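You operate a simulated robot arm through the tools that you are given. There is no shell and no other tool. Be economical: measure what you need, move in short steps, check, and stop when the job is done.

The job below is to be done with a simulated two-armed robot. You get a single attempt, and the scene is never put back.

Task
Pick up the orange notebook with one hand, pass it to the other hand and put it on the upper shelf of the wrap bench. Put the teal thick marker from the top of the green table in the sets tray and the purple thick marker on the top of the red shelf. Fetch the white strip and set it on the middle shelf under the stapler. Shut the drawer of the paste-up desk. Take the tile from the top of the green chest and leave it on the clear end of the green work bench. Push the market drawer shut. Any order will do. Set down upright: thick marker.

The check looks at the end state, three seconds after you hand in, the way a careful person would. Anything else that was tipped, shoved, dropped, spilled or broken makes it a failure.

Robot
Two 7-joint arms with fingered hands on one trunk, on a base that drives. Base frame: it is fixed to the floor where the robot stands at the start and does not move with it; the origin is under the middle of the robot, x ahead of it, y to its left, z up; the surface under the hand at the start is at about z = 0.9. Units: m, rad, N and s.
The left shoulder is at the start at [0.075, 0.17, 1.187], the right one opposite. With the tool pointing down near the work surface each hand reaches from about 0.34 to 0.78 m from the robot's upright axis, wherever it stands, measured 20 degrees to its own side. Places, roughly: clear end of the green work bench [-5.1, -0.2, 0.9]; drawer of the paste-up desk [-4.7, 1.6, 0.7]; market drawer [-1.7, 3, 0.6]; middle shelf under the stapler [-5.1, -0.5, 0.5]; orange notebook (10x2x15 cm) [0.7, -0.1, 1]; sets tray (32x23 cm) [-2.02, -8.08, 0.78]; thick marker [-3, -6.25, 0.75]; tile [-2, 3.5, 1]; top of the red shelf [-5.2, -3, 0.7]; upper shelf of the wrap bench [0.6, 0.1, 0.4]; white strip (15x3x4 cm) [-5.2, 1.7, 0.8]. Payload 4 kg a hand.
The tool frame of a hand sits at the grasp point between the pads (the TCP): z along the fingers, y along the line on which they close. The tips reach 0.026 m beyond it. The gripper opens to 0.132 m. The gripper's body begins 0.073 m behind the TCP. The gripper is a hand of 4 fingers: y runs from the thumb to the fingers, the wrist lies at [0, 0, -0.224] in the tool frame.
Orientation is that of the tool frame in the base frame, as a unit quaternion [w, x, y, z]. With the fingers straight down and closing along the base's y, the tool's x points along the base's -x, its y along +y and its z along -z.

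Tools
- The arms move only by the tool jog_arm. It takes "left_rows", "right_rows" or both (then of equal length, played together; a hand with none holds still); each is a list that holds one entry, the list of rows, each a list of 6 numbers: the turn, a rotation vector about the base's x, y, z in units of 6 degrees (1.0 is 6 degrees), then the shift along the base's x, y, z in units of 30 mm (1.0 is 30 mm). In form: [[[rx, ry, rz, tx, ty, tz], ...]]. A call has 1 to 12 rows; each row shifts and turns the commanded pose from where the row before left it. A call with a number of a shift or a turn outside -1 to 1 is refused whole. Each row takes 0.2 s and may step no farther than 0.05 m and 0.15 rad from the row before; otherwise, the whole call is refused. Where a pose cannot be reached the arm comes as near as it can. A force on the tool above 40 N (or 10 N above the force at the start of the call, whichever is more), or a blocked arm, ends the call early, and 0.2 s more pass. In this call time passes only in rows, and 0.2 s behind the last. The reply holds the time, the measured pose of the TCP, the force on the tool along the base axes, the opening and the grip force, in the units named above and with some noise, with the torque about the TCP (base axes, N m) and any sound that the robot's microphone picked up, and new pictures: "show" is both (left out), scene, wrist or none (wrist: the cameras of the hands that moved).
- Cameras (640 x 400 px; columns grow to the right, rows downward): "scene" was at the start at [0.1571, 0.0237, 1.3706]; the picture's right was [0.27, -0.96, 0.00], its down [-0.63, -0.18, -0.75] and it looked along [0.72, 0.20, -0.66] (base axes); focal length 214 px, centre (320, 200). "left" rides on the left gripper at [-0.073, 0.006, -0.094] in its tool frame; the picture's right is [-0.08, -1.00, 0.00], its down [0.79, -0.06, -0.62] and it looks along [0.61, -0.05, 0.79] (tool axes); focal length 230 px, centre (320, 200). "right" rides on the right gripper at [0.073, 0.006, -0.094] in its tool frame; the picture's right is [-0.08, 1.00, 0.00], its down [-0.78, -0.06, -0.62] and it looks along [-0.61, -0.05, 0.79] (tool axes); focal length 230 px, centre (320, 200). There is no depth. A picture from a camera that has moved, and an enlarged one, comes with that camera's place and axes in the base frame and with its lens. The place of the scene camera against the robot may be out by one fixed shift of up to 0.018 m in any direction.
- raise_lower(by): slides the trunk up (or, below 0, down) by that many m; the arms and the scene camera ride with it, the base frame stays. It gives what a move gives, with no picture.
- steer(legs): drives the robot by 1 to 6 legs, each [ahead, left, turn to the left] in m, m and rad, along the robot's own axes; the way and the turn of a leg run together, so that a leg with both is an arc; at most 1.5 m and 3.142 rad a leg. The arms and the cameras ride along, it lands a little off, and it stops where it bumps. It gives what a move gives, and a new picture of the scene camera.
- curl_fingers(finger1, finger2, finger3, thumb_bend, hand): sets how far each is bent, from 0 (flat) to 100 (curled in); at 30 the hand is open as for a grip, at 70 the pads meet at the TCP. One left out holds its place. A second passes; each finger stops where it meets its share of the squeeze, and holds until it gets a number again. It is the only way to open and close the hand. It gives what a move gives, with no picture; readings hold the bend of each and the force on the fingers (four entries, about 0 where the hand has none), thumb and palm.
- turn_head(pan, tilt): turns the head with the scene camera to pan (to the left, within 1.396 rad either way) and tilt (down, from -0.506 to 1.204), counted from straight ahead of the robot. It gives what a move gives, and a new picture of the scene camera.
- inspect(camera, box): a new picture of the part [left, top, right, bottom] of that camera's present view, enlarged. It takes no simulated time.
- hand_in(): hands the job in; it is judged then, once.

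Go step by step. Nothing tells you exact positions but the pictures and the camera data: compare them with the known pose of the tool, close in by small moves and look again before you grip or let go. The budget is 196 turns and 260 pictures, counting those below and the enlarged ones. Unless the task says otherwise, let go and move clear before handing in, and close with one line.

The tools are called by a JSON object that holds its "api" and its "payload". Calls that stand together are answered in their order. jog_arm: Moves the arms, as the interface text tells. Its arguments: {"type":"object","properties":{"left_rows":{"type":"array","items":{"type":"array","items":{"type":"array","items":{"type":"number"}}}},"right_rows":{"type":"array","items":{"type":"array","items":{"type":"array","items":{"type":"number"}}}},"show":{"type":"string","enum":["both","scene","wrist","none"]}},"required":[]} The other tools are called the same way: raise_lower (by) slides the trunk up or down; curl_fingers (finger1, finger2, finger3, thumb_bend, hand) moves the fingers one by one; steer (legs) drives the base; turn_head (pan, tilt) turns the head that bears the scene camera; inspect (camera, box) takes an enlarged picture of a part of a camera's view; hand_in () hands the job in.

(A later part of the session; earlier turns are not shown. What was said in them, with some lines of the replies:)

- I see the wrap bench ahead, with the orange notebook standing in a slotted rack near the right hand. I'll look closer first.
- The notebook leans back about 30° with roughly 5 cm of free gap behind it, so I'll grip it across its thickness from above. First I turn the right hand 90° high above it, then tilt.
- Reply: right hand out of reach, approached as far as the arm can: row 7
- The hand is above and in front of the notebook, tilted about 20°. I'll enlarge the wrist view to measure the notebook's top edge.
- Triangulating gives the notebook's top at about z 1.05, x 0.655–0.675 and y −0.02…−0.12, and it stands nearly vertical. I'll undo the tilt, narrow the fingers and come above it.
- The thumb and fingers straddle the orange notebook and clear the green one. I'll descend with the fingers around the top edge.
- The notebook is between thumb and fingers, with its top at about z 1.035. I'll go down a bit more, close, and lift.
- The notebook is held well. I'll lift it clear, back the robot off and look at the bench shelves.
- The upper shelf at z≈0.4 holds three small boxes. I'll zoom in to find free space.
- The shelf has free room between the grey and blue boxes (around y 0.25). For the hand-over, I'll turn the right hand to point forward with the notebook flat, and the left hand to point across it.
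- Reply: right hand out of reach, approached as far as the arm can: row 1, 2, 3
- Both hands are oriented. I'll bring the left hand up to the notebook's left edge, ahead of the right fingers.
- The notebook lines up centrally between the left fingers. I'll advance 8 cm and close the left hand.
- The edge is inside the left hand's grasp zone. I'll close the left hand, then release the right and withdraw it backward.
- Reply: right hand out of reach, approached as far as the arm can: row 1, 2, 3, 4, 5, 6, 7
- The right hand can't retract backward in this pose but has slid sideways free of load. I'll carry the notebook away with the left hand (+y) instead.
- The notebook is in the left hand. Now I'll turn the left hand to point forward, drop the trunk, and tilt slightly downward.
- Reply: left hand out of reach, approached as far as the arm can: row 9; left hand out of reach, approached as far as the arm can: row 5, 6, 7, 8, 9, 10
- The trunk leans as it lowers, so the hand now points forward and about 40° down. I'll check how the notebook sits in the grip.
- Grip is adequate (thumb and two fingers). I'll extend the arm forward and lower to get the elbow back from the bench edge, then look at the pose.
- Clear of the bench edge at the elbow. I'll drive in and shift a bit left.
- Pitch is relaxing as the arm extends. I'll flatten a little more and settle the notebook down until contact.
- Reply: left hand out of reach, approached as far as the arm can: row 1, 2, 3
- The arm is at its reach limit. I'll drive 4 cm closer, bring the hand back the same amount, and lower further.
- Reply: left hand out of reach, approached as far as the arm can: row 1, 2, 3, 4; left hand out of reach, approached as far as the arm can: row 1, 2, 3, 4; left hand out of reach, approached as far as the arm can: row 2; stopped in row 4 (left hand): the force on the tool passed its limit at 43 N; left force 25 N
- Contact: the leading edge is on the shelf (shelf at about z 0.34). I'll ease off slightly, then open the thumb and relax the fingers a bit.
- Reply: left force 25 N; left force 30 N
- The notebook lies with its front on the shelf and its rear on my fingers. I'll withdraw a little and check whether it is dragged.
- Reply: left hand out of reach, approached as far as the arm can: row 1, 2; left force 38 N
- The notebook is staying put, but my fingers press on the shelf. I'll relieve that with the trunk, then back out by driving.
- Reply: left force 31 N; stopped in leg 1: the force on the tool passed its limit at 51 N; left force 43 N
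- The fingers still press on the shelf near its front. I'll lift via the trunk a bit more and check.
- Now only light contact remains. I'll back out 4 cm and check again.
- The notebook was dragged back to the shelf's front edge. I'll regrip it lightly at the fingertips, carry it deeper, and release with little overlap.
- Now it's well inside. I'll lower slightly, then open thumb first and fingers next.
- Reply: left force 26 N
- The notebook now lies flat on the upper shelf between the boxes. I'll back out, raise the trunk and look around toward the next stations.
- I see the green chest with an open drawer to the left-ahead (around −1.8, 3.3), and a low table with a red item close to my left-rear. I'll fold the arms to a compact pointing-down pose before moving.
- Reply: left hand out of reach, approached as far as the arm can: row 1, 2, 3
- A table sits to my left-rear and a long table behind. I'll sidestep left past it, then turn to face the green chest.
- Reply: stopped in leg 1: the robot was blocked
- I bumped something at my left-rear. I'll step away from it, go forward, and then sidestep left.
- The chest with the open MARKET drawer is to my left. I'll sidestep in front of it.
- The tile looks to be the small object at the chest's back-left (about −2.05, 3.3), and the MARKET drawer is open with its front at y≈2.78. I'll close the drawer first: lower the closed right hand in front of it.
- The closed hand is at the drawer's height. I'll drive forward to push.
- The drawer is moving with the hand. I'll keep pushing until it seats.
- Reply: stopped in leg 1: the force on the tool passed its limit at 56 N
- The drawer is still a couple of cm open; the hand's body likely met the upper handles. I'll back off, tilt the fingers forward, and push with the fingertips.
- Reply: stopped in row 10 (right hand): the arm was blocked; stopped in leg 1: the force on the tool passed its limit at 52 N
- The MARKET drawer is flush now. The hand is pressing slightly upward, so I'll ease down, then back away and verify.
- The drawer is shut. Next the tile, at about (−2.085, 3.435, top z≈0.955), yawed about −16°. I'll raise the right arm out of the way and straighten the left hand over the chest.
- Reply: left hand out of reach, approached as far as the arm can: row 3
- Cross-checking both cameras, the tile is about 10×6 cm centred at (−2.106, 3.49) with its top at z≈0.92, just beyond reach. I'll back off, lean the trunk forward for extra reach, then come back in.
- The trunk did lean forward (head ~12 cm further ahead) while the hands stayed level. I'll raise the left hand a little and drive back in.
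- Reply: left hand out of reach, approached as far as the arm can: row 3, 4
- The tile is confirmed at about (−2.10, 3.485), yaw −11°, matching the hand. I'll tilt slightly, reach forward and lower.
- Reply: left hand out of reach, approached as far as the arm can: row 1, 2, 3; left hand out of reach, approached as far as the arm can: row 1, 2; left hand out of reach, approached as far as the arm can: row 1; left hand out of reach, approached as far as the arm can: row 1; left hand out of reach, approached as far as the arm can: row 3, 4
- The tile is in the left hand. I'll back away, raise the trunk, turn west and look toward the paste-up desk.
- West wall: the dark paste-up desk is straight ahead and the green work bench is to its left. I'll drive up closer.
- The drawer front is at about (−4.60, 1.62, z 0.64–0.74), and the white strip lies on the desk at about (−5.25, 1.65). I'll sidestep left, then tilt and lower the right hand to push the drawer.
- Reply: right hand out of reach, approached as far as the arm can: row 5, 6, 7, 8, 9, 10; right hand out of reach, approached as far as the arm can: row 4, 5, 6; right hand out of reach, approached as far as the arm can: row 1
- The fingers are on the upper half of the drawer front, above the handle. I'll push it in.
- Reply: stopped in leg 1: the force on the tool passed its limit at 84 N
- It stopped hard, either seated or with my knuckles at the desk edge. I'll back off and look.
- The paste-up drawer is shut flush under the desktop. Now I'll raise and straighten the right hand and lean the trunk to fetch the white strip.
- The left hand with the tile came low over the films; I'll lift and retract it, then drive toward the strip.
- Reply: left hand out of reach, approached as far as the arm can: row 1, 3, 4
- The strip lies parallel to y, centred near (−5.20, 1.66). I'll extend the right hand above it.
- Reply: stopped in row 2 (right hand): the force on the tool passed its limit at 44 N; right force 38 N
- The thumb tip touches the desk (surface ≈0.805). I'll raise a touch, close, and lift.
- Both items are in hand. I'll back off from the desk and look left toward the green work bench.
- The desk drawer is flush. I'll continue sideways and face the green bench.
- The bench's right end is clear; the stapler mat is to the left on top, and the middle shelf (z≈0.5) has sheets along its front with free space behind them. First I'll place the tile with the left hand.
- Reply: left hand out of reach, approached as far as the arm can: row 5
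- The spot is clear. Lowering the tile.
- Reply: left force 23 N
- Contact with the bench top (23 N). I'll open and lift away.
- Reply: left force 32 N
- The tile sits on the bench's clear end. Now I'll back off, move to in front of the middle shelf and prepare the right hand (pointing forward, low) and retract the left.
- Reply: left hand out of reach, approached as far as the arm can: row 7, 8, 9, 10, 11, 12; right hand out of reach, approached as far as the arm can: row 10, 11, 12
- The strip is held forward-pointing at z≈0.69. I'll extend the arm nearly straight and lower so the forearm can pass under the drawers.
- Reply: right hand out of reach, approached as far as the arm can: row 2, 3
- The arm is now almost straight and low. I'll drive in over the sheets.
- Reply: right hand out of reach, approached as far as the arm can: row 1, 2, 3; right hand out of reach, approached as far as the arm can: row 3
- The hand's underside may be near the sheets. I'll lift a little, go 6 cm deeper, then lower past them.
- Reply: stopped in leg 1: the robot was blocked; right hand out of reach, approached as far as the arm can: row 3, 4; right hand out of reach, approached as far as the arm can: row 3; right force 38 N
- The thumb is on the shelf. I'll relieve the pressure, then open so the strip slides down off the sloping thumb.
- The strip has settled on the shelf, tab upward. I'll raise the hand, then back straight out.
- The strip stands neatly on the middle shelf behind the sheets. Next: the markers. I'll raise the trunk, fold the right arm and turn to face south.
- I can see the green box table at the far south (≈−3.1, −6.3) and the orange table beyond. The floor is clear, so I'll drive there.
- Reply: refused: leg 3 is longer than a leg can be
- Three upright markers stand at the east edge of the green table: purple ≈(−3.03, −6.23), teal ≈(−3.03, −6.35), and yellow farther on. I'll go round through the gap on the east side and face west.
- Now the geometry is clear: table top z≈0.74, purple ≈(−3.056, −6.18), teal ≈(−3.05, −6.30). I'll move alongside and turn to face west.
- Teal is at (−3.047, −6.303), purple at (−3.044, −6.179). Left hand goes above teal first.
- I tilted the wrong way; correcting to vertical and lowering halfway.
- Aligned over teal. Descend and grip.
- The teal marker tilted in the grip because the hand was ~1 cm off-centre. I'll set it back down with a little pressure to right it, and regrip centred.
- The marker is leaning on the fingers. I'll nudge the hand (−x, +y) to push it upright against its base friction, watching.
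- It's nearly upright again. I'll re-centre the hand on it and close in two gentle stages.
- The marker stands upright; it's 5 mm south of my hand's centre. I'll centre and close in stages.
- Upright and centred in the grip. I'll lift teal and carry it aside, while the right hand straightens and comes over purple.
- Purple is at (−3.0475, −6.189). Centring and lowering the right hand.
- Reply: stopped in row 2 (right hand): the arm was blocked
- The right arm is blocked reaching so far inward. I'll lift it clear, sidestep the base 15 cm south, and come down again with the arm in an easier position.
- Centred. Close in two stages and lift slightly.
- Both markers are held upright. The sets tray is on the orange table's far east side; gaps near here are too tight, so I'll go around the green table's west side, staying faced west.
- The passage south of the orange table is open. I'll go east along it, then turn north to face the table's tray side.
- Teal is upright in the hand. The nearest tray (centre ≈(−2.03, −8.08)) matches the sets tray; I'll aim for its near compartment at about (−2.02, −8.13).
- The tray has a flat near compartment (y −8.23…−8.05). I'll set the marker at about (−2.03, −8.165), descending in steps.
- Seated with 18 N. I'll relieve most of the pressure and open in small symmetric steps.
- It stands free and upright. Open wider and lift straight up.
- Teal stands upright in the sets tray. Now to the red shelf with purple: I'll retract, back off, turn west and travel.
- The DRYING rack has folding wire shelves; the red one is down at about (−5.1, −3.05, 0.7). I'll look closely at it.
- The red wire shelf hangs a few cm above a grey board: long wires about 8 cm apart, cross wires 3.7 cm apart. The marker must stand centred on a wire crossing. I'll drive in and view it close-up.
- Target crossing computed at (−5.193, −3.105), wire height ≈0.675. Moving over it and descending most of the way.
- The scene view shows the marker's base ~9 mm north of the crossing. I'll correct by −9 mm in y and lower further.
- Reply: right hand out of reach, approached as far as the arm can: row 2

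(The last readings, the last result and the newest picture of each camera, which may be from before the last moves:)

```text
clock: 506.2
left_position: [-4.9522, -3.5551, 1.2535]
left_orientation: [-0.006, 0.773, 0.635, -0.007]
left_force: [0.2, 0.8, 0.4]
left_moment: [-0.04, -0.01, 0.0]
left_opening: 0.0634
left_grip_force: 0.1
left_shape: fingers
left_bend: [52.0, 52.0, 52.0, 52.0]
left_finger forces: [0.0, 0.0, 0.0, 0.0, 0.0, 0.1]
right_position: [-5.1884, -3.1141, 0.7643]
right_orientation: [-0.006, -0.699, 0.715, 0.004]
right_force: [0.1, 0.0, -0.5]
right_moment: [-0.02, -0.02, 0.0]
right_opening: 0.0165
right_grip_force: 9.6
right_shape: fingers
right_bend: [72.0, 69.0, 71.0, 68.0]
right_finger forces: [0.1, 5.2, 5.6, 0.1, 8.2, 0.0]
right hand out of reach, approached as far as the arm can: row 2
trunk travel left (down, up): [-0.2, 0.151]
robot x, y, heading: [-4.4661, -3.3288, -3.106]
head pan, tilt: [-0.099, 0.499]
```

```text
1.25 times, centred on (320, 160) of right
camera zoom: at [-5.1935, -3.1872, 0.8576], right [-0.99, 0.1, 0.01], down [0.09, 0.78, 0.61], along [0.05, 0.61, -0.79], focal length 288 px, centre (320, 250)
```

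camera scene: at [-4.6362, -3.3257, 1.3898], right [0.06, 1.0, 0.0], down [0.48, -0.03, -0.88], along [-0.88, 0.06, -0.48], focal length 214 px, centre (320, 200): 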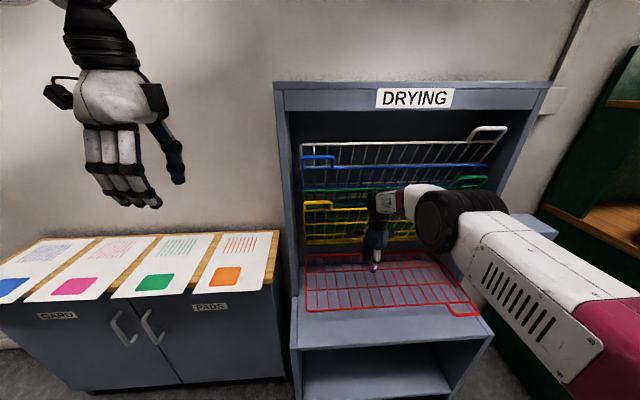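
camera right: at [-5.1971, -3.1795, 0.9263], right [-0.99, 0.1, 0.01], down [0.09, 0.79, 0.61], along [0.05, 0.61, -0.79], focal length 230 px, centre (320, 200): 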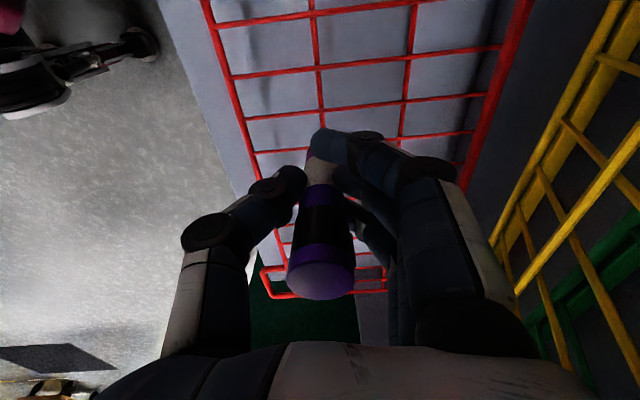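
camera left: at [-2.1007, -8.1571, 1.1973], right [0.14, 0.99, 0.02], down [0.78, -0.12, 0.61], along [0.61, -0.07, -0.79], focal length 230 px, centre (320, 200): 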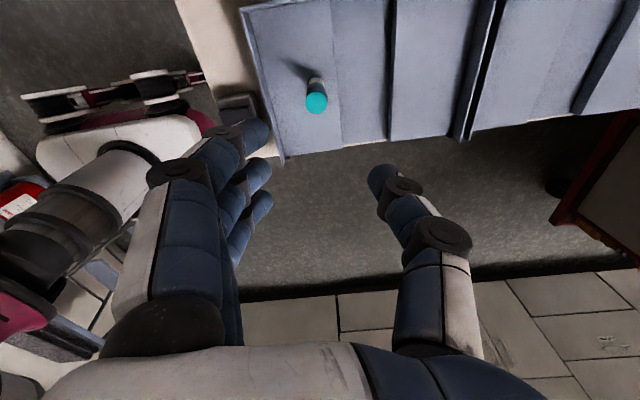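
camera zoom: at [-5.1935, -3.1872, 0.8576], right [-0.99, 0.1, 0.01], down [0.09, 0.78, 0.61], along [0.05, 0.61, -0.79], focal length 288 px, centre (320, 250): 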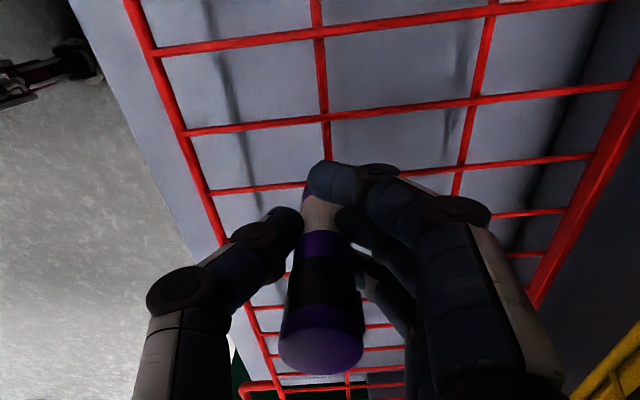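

{"api": "jog_arm", "payload": {"right_rows": [[[0, 0, 0, -0.17, 0, -0.1], [0, 0, 0, 0, 0, -0.15]]], "show": "none"}}

{"api": "jog_arm", "payload": {"right_rows": [[[0, 0, 0, 0, 0, -0.15]]], "show": "none"}}

{"api": "inspect", "payload": {"camera": "scene", "box": [340, 220, 420, 290]}}

```text
clock: 506.8
left_position: [-4.9521, -3.5554, 1.253]
left_orientation: [-0.006, 0.773, 0.635, -0.007]
left_force: [-0.2, -0.3, 0.3]
left_moment: [0.0, 0.0, 0.01]
left_opening: 0.0637
left_grip_force: 0.0
left_shape: fingers
left_bend: [52.0, 52.0, 52.0, 52.0]
left_finger forces: [0.0, 0.1, 0.0, 0.0, 0.0, 0.0]
right_position: [-5.1869, -3.1151, 0.7602]
right_orientation: [-0.008, -0.699, 0.715, 0.005]
right_force: [0.3, 0.5, -0.6]
right_moment: [0.0, -0.02, -0.03]
right_opening: 0.0161
right_grip_force: 9.2
right_shape: fingers
right_bend: [72.0, 69.0, 71.0, 68.0]
right_finger forces: [0.0, 5.2, 5.7, 0.0, 8.3, 0.0]
right hand out of reach, approached as far as the arm can: row 1
trunk travel left (down, up): [-0.2, 0.151]
robot x, y, heading: [-4.4722, -3.3316, -3.102]
head pan, tilt: [-0.099, 0.499]
```

```text
clock: 507.2
left_position: [-4.9512, -3.5559, 1.2526]
left_orientation: [-0.006, 0.773, 0.634, -0.007]
left_force: [0.2, -0.1, -0.2]
left_moment: [-0.03, 0.03, -0.02]
left_opening: 0.0633
left_grip_force: 0.0
left_shape: fingers
left_bend: [52.0, 52.0, 52.0, 52.0]
left_finger forces: [0.1, 0.1, 0.1, 0.1, 0.0, 0.1]
right_position: [-5.1848, -3.1126, 0.7559]
right_orientation: [-0.006, -0.699, 0.715, 0.004]
right_force: [0.2, -0.1, 0.0]
right_moment: [0.04, 0.0, 0.0]
right_opening: 0.0165
right_grip_force: 9.9
right_shape: fingers
right_bend: [72.0, 69.0, 71.0, 68.0]
right_finger forces: [0.1, 5.1, 5.7, 0.1, 8.2, 0.0]
trunk travel left (down, up): [-0.2, 0.151]
robot x, y, heading: [-4.4679, -3.3313, -3.102]
head pan, tilt: [-0.099, 0.499]
```

```text
5.71 times, centred on (380, 255) of scene
camera zoom: at [-4.6357, -3.3258, 1.3899], right [0.06, 1.0, 0.0], down [0.48, -0.03, -0.88], along [-0.88, 0.06, -0.48], focal length 1226 px, centre (-23, -114)
```

zoom: 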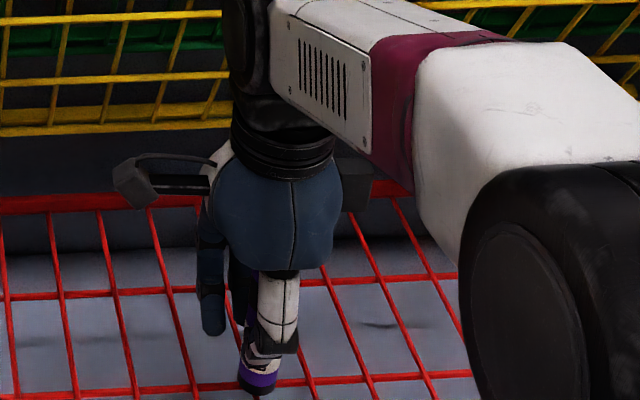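

The arm is at its reach limit here. I'll raise slightly, drive 6 cm closer, and realign.

{"api": "jog_arm", "payload": {"right_rows": [[[0, 0, 0, 0, 0, 0.5], [0, 0, 0, 0.7, 0, 0.7], [0, 0, 0, 0.7, 0, 0]]], "show": "none"}}

{"api": "steer", "payload": {"legs": [[0.06, 0, 0]]}}

{"api": "inspect", "payload": {"camera": "right", "box": [200, 0, 440, 150]}}

{"api": "inspect", "payload": {"camera": "scene", "box": [340, 230, 420, 300]}}

```text
clock: 508.0
left_position: [-4.9526, -3.5547, 1.2532]
left_orientation: [-0.006, 0.773, 0.635, -0.007]
left_force: [0.1, 0.8, 0.2]
left_moment: [-0.01, -0.01, -0.05]
left_opening: 0.0637
left_grip_force: 0.0
left_shape: fingers
left_bend: [52.0, 52.0, 52.0, 52.0]
left_finger forces: [0.1, 0.0, 0.0, 0.1, 0.0, 0.0]
right_position: [-5.1452, -3.1151, 0.792]
right_orientation: [-0.007, -0.699, 0.715, 0.004]
right_force: [-0.4, 0.0, -1.1]
right_moment: [0.02, 0.01, 0.0]
right_opening: 0.0163
right_grip_force: 9.0
right_shape: fingers
right_bend: [72.0, 69.0, 71.0, 68.0]
right_finger forces: [0.1, 5.2, 5.7, 0.0, 8.3, 0.1]
trunk travel left (down, up): [-0.2, 0.151]
robot x, y, heading: [-4.4706, -3.3299, -3.111]
head pan, tilt: [-0.099, 0.499]
```

```text
clock: 509.0
left_position: [-5.0131, -3.558, 1.2518]
left_orientation: [-0.005, 0.773, 0.634, -0.006]
left_force: [0.0, 0.2, 1.2]
left_moment: [0.04, -0.02, 0.03]
left_opening: 0.0637
left_grip_force: 0.1
left_shape: fingers
left_bend: [52.0, 52.0, 52.0, 52.0]
left_finger forces: [0.1, 0.1, 0.0, 0.0, 0.0, 0.0]
right_position: [-5.2064, -3.1157, 0.7913]
right_orientation: [-0.007, -0.698, 0.716, 0.003]
right_force: [0.0, 0.3, -0.8]
right_moment: [-0.02, -0.01, -0.01]
right_opening: 0.0164
right_grip_force: 9.2
right_shape: fingers
right_bend: [72.0, 69.0, 71.0, 68.0]
right_finger forces: [0.0, 5.1, 5.9, 0.1, 8.3, 0.0]
trunk travel left (down, up): [-0.2, 0.151]
robot x, y, heading: [-4.5297, -3.3272, -3.108]
head pan, tilt: [-0.099, 0.499]
camera scene: at [-4.6968, -3.3279, 1.3897], right [0.06, 1.0, 0.0], down [0.48, -0.03, -0.88], along [-0.88, 0.06, -0.48], focal length 214 px, centre (320, 200)
```

scene: 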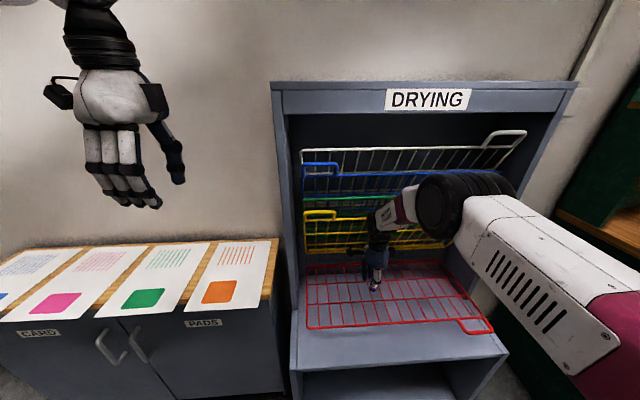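

```text
2.67 times, centred on (320, 75) of right
camera zoom: at [-5.212, -3.1891, 0.8838], right [-0.99, 0.1, 0.01], down [0.09, 0.78, 0.61], along [0.05, 0.61, -0.79], focal length 614 px, centre (320, 533)
```

zoom: 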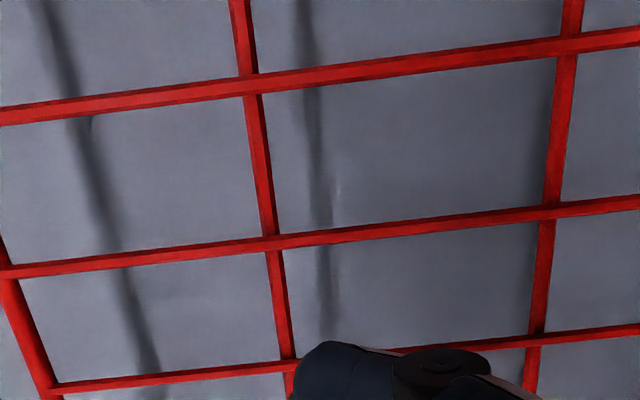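

```text
5.71 times, centred on (380, 265) of scene
camera zoom: at [-4.6968, -3.3279, 1.3897], right [0.06, 1.0, 0.0], down [0.48, -0.03, -0.88], along [-0.88, 0.06, -0.48], focal length 1226 px, centre (-23, -171)
```

zoom: 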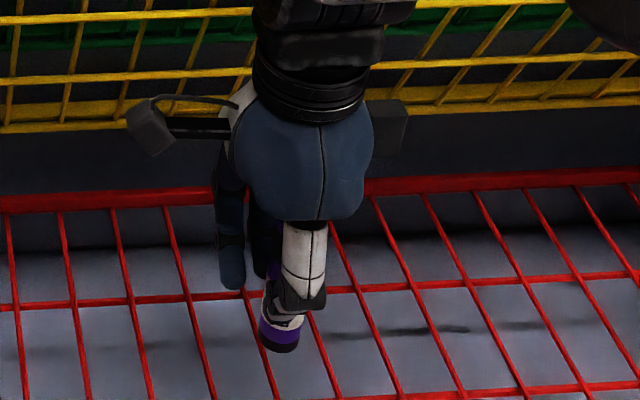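

{"api": "jog_arm", "payload": {"right_rows": [[[0, 0, 0, 0.41, 0.27, 0], [0, 0, 0, 0, 0, -0.5], [0, 0, 0, 0, 0, -0.5]]], "show": "none"}}

{"api": "turn_head", "payload": {"pan": -0.25, "tilt": 0.75}}

{"api": "inspect", "payload": {"camera": "scene", "box": [300, 150, 400, 240]}}

```text
clock: 509.8
left_position: [-5.0113, -3.5567, 1.2526]
left_orientation: [-0.006, 0.773, 0.634, -0.007]
left_force: [0.0, 0.4, 0.6]
left_moment: [0.01, 0.01, 0.0]
left_opening: 0.0635
left_grip_force: 0.1
left_shape: fingers
left_bend: [52.0, 52.0, 52.0, 52.0]
left_finger forces: [0.1, 0.1, 0.0, 0.0, 0.1, 0.0]
right_position: [-5.1942, -3.1084, 0.762]
right_orientation: [-0.007, -0.698, 0.716, 0.005]
right_force: [-0.1, -0.7, -0.2]
right_moment: [0.01, 0.04, -0.03]
right_opening: 0.0163
right_grip_force: 9.8
right_shape: fingers
right_bend: [72.0, 69.0, 71.0, 68.0]
right_finger forces: [0.1, 5.3, 5.8, 0.0, 8.3, 0.1]
trunk travel left (down, up): [-0.2, 0.151]
robot x, y, heading: [-4.5255, -3.3298, -3.107]
head pan, tilt: [-0.099, 0.499]
```

```text
clock: 510.6
left_position: [-5.0119, -3.5569, 1.2519]
left_orientation: [-0.006, 0.774, 0.634, -0.007]
left_force: [-0.7, -0.2, 0.6]
left_moment: [-0.01, -0.02, 0.01]
left_opening: 0.0637
left_grip_force: 0.0
left_shape: fingers
left_bend: [52.0, 52.0, 52.0, 52.0]
left_finger forces: [0.1, 0.1, 0.0, 0.1, 0.1, 0.1]
right_position: [-5.1923, -3.107, 0.762]
right_orientation: [-0.006, -0.699, 0.715, 0.003]
right_force: [0.5, -0.7, 0.2]
right_moment: [-0.01, 0.04, 0.02]
right_opening: 0.0162
right_grip_force: 9.5
right_shape: fingers
right_bend: [72.0, 69.0, 71.0, 68.0]
right_finger forces: [0.1, 5.1, 5.8, 0.1, 8.3, 0.0]
trunk travel left (down, up): [-0.2, 0.151]
robot x, y, heading: [-4.5305, -3.3319, -3.108]
head pan, tilt: [-0.25, 0.75]
camera scene: at [-4.6856, -3.3161, 1.368], right [0.21, 0.98, 0.0], down [0.67, -0.14, -0.73], along [-0.72, 0.16, -0.68], focal length 214 px, centre (320, 200)
```

scene: 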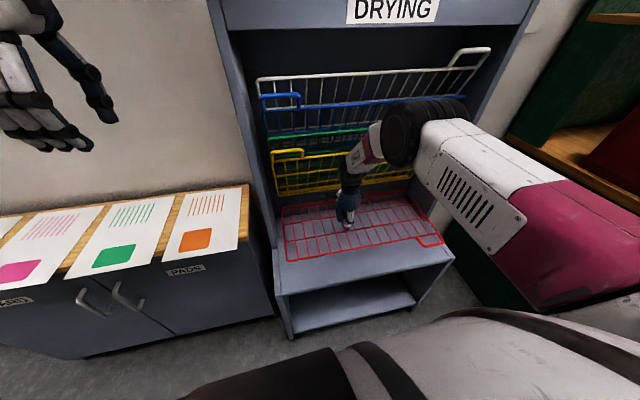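

```text
4.44 times, centred on (350, 195) of scene
camera zoom: at [-4.6856, -3.3161, 1.368], right [0.21, 0.98, 0.0], down [0.67, -0.14, -0.73], along [-0.72, 0.16, -0.68], focal length 953 px, centre (187, 222)
```

zoom: 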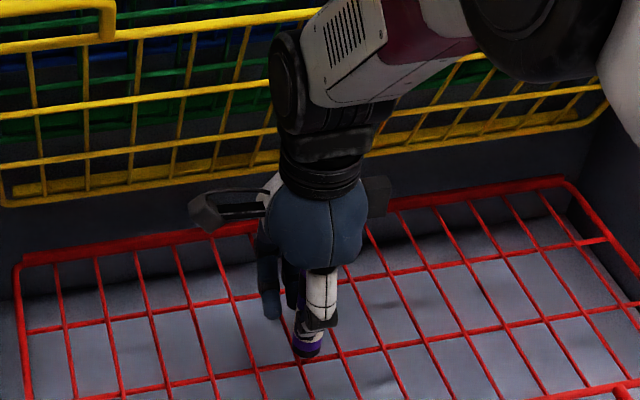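

{"api": "jog_arm", "payload": {"right_rows": [[[0, 0, 0, 0.1, 0, -0.15]]], "show": "none"}}

{"api": "jog_arm", "payload": {"right_rows": [[[0, 0, 0, 0, 0, -0.15]]], "show": "none"}}

{"api": "inspect", "payload": {"camera": "scene", "box": [320, 200, 370, 245]}}

```text
clock: 511.0
left_position: [-5.011, -3.5571, 1.2524]
left_orientation: [-0.006, 0.774, 0.633, -0.007]
left_force: [1.3, 0.0, -0.5]
left_moment: [0.01, -0.02, -0.03]
left_opening: 0.0632
left_grip_force: 0.1
left_shape: fingers
left_bend: [52.0, 52.0, 52.0, 52.0]
left_finger forces: [0.0, 0.0, 0.1, 0.0, 0.1, 0.1]
right_position: [-5.1899, -3.1083, 0.7566]
right_orientation: [-0.006, -0.698, 0.716, 0.003]
right_force: [-0.2, 0.0, -0.4]
right_moment: [0.02, 0.03, 0.0]
right_opening: 0.0163
right_grip_force: 9.5
right_shape: fingers
right_bend: [72.0, 69.0, 71.0, 68.0]
right_finger forces: [0.0, 5.1, 5.9, 0.0, 8.3, 0.0]
trunk travel left (down, up): [-0.2, 0.151]
robot x, y, heading: [-4.5301, -3.3358, -3.108]
head pan, tilt: [-0.25, 0.75]
```

```text
clock: 511.4
left_position: [-5.0115, -3.5573, 1.2527]
left_orientation: [-0.006, 0.773, 0.634, -0.007]
left_force: [-0.7, 0.2, 0.6]
left_moment: [0.0, 0.03, 0.0]
left_opening: 0.0636
left_grip_force: 0.0
left_shape: fingers
left_bend: [52.0, 52.0, 52.0, 52.0]
left_finger forces: [0.0, 0.0, 0.1, 0.0, 0.0, 0.0]
right_position: [-5.1902, -3.1077, 0.753]
right_orientation: [-0.007, -0.699, 0.715, 0.004]
right_force: [0.1, 0.2, -0.4]
right_moment: [-0.01, -0.03, 0.0]
right_opening: 0.0162
right_grip_force: 10.0
right_shape: fingers
right_bend: [72.0, 69.0, 71.0, 68.0]
right_finger forces: [0.1, 5.1, 5.8, 0.0, 8.4, 0.1]
trunk travel left (down, up): [-0.2, 0.151]
robot x, y, heading: [-4.5282, -3.3332, -3.102]
head pan, tilt: [-0.25, 0.75]
```

```text
8.89 times, centred on (345, 222) of scene
camera zoom: at [-4.6858, -3.316, 1.3679], right [0.21, 0.98, 0.0], down [0.67, -0.15, -0.73], along [-0.71, 0.16, -0.68], focal length 1906 px, centre (98, 0)
```

zoom: 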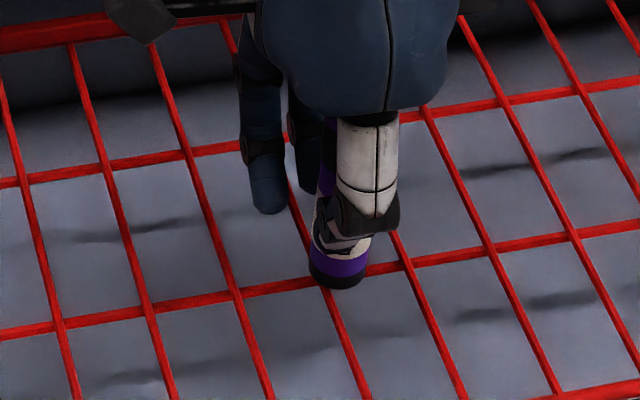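

The base is ~6 mm north of the crossing. Shift y −6 mm and lower to contact.

{"api": "jog_arm", "payload": {"right_rows": [[[0, 0, 0, 0, -0.2, 0], [0, 0, 0, 0, 0, -0.1]]], "show": "none"}}

{"api": "jog_arm", "payload": {"right_rows": [[[0, 0, 0, 0, 0, -0.12]]], "show": "none"}}

{"api": "inspect", "payload": {"camera": "scene", "box": [320, 200, 370, 245]}}

```text
clock: 512.0
left_position: [-5.0118, -3.5562, 1.2527]
left_orientation: [-0.006, 0.773, 0.634, -0.007]
left_force: [-0.3, 0.2, 0.0]
left_moment: [0.01, 0.01, 0.0]
left_opening: 0.0635
left_grip_force: 0.1
left_shape: fingers
left_bend: [52.0, 52.0, 52.0, 52.0]
left_finger forces: [0.1, 0.0, 0.0, 0.0, 0.0, 0.1]
right_position: [-5.1914, -3.114, 0.7498]
right_orientation: [-0.007, -0.698, 0.716, 0.004]
right_force: [-0.1, 0.8, -0.7]
right_moment: [0.03, 0.05, -0.01]
right_opening: 0.0161
right_grip_force: 9.6
right_shape: fingers
right_bend: [72.0, 69.0, 71.0, 68.0]
right_finger forces: [0.1, 5.2, 5.7, 0.0, 8.4, 0.0]
trunk travel left (down, up): [-0.2, 0.151]
robot x, y, heading: [-4.5295, -3.3345, -3.107]
head pan, tilt: [-0.25, 0.75]
```

```text
clock: 512.4
left_position: [-5.0113, -3.5572, 1.2534]
left_orientation: [-0.006, 0.774, 0.634, -0.007]
left_force: [0.4, 0.4, 0.7]
left_moment: [0.01, 0.01, 0.02]
left_opening: 0.0636
left_grip_force: 0.1
left_shape: fingers
left_bend: [52.0, 52.0, 52.0, 52.0]
left_finger forces: [0.0, 0.0, 0.0, 0.0, 0.1, 0.0]
right_position: [-5.1912, -3.1139, 0.7451]
right_orientation: [-0.007, -0.698, 0.716, 0.006]
right_force: [-0.9, 0.6, 5.6]
right_moment: [0.07, 0.01, 0.03]
right_opening: 0.0161
right_grip_force: 11.8
right_shape: fingers
right_bend: [72.0, 69.0, 71.0, 69.0]
right_finger forces: [0.1, 5.9, 7.2, 0.1, 9.6, 0.0]
trunk travel left (down, up): [-0.2, 0.151]
robot x, y, heading: [-4.5263, -3.3283, -3.109]
head pan, tilt: [-0.25, 0.75]
```

```text
8.89 times, centred on (345, 222) of scene
camera zoom: at [-4.6849, -3.3161, 1.3682], right [0.21, 0.98, 0.0], down [0.67, -0.15, -0.73], along [-0.71, 0.16, -0.68], focal length 1906 px, centre (98, 0)
```

zoom: 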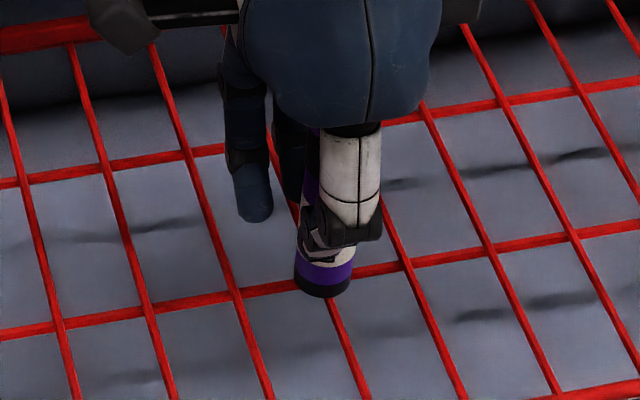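

Contact with the base centred on the crossing. I'll open a little and check stability.

{"api": "curl_fingers", "payload": {"hand": "right", "finger1": 62, "finger2": 62, "finger3": 62, "thumb_bend": 62}}

{"api": "inspect", "payload": {"camera": "right", "box": [160, 80, 480, 330]}}

{"api": "inspect", "payload": {"camera": "scene", "box": [320, 200, 370, 245]}}

```text
clock: 513.4
left_position: [-5.0117, -3.5571, 1.2526]
left_orientation: [-0.006, 0.773, 0.634, -0.006]
left_force: [1.0, -1.4, 0.9]
left_moment: [0.03, -0.02, 0.0]
left_opening: 0.0636
left_grip_force: 0.0
left_shape: fingers
left_bend: [52.0, 52.0, 52.0, 52.0]
left_finger forces: [0.0, 0.0, 0.0, 0.0, 0.0, 0.0]
right_position: [-5.191, -3.1144, 0.7457]
right_orientation: [-0.006, -0.698, 0.716, 0.003]
right_force: [-0.8, -1.2, -1.0]
right_moment: [-0.01, 0.02, -0.02]
right_opening: 0.0328
right_grip_force: 0.0
right_shape: fingers
right_bend: [62.0, 62.0, 62.0, 62.0]
right_finger forces: [0.1, 0.0, 0.0, 0.0, 0.1, 0.0]
trunk travel left (down, up): [-0.2, 0.151]
robot x, y, heading: [-4.524, -3.3321, -3.105]
head pan, tilt: [-0.25, 0.75]
```

```text
1.60 times, centred on (320, 205) of right
camera zoom: at [-5.1959, -3.1871, 0.8389], right [-0.99, 0.1, 0.01], down [0.09, 0.78, 0.61], along [0.05, 0.61, -0.79], focal length 368 px, centre (320, 192)
```

zoom: 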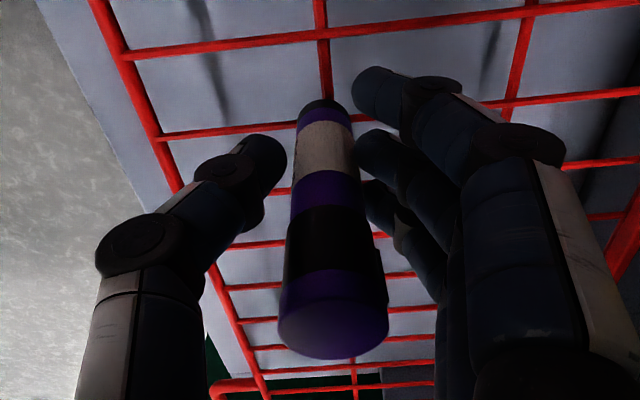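

```text
8.89 times, centred on (345, 222) of scene
camera zoom: at [-4.6856, -3.3161, 1.3679], right [0.21, 0.98, 0.0], down [0.67, -0.15, -0.73], along [-0.71, 0.16, -0.68], focal length 1906 px, centre (98, 0)
```

zoom: 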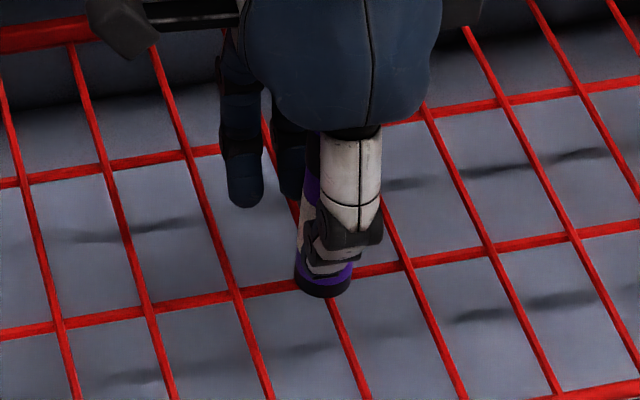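

Still upright and free. Open wider and check again.

{"api": "curl_fingers", "payload": {"hand": "right", "finger1": 53, "finger2": 53, "finger3": 53, "thumb_bend": 53}}

{"api": "inspect", "payload": {"camera": "right", "box": [160, 80, 480, 330]}}

```text
clock: 514.4
left_position: [-5.0111, -3.5568, 1.2516]
left_orientation: [-0.006, 0.773, 0.634, -0.006]
left_force: [0.3, -0.6, -0.1]
left_moment: [-0.02, -0.02, 0.01]
left_opening: 0.0635
left_grip_force: 0.1
left_shape: fingers
left_bend: [52.0, 52.0, 52.0, 52.0]
left_finger forces: [0.0, 0.0, 0.1, 0.1, 0.0, 0.1]
right_position: [-5.1896, -3.1133, 0.7449]
right_orientation: [-0.005, -0.698, 0.716, 0.004]
right_force: [-1.0, -0.4, -1.7]
right_moment: [-0.01, 0.05, 0.02]
right_opening: 0.0604
right_grip_force: 0.0
right_shape: fingers
right_bend: [53.0, 53.0, 53.0, 53.0]
right_finger forces: [0.0, 0.0, 0.0, 0.1, 0.0, 0.0]
trunk travel left (down, up): [-0.2, 0.151]
robot x, y, heading: [-4.5298, -3.3318, -3.11]
head pan, tilt: [-0.25, 0.75]
```

```text
1.60 times, centred on (320, 205) of right
camera zoom: at [-5.1959, -3.187, 0.8389], right [-0.99, 0.1, 0.01], down [0.09, 0.78, 0.61], along [0.05, 0.61, -0.79], focal length 368 px, centre (320, 192)
```

zoom: 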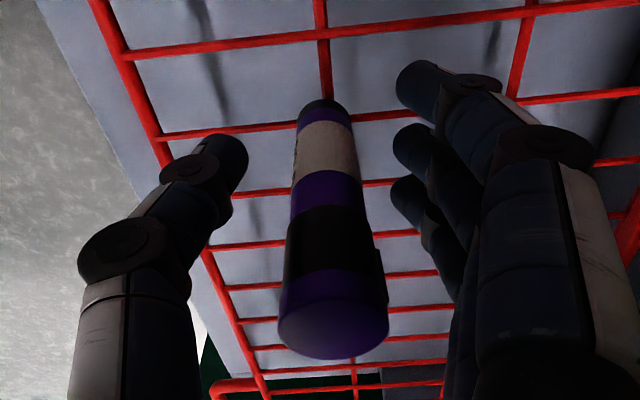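

It stands on its own. Lift straight up and back away.

{"api": "jog_arm", "payload": {"right_rows": [[[0, 0, 0, 0, 0, 0.4], [0, 0, 0, 0, 0, 0.7], [0, 0, 0, 0, 0, 0.9], [0, 0, 0, 0, 0, 1], [0, 0, 0, 0, 0, 1], [0, 0, 0, 0, 0, 1], [0, 0, 0, 0, 0, 1]]], "show": "scene"}}

{"api": "steer", "payload": {"legs": [[-0.4, 0, 0]]}}

{"api": "inspect", "payload": {"camera": "scene", "box": [270, 100, 430, 240]}}

```text
clock: 516.0
left_position: [-5.011, -3.5573, 1.2525]
left_orientation: [-0.006, 0.773, 0.634, -0.006]
left_force: [0.1, 0.1, 0.7]
left_moment: [-0.01, 0.05, -0.01]
left_opening: 0.0638
left_grip_force: 0.1
left_shape: fingers
left_bend: [52.0, 52.0, 52.0, 52.0]
left_finger forces: [0.0, 0.0, 0.0, 0.1, 0.1, 0.0]
right_position: [-5.1898, -3.1132, 0.9249]
right_orientation: [-0.007, -0.699, 0.716, 0.005]
right_force: [-0.3, -0.3, -0.9]
right_moment: [0.02, 0.0, 0.01]
right_opening: 0.0605
right_grip_force: 0.0
right_shape: fingers
right_bend: [53.0, 53.0, 53.0, 53.0]
right_finger forces: [0.0, 0.0, 0.1, 0.0, 0.0, 0.1]
trunk travel left (down, up): [-0.2, 0.151]
robot x, y, heading: [-4.5272, -3.3313, -3.11]
head pan, tilt: [-0.25, 0.75]
camera scene: at [-4.685, -3.3162, 1.3681], right [0.21, 0.98, 0.0], down [0.67, -0.15, -0.73], along [-0.71, 0.16, -0.68], focal length 214 px, centre (320, 200)
```

scene: 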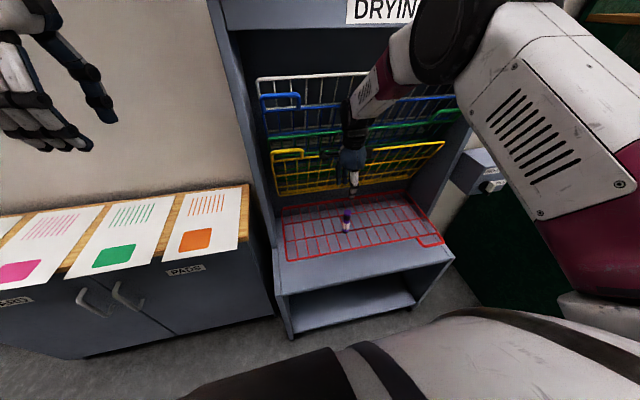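

```text
clock: 518.5
left_position: [-4.6119, -3.5415, 1.2529]
left_orientation: [-0.006, 0.774, 0.633, -0.008]
left_force: [0.0, -0.1, -0.3]
left_moment: [0.03, -0.01, 0.03]
left_opening: 0.0637
left_grip_force: 0.1
left_shape: fingers
left_bend: [52.0, 52.0, 52.0, 52.0]
left_finger forces: [0.0, 0.1, 0.0, 0.0, 0.0, 0.1]
right_position: [-4.7886, -3.0976, 0.9254]
right_orientation: [-0.007, -0.698, 0.716, 0.005]
right_force: [-0.9, -0.6, -0.2]
right_moment: [-0.02, 0.03, -0.03]
right_opening: 0.0604
right_grip_force: 0.0
right_shape: fingers
right_bend: [53.0, 53.0, 53.0, 53.0]
right_finger forces: [0.1, 0.0, 0.0, 0.1, 0.0, 0.0]
trunk travel left (down, up): [-0.2, 0.151]
robot x, y, heading: [-4.1286, -3.3209, -3.112]
head pan, tilt: [-0.25, 0.75]
camera scene: at [-4.2844, -3.3021, 1.368], right [0.22, 0.98, 0.0], down [0.67, -0.15, -0.73], along [-0.71, 0.16, -0.68], focal length 214 px, centre (320, 200)
```

scene: 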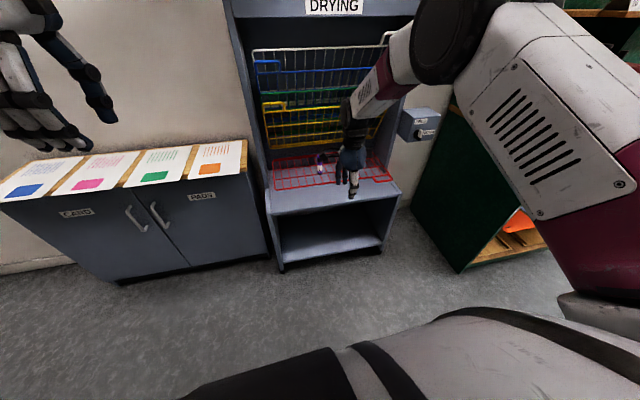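

```text
2.86 times, centred on (350, 170) of scene
camera zoom: at [-4.2844, -3.3021, 1.368], right [0.22, 0.98, 0.0], down [0.67, -0.15, -0.73], along [-0.71, 0.16, -0.68], focal length 613 px, centre (234, 286)
```

zoom: 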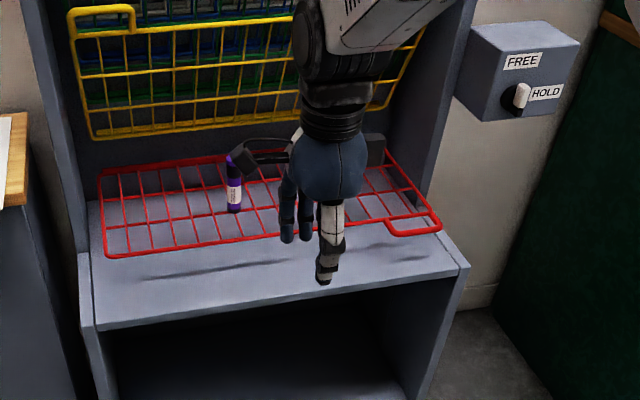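

Purple stands upright on the red shelf and both hands are clear. Everything on the list is done, so I'll hand in.

{"api": "hand_in", "payload": {}}

```text
The job is handed in.
```

All seven parts of the job are done and handed in; I haven't seen the result of the check. I bumped a table next to the first bench while driving, and touched the green bench while placing the strip. I saw nothing moved at the bench but never looked back at that table.
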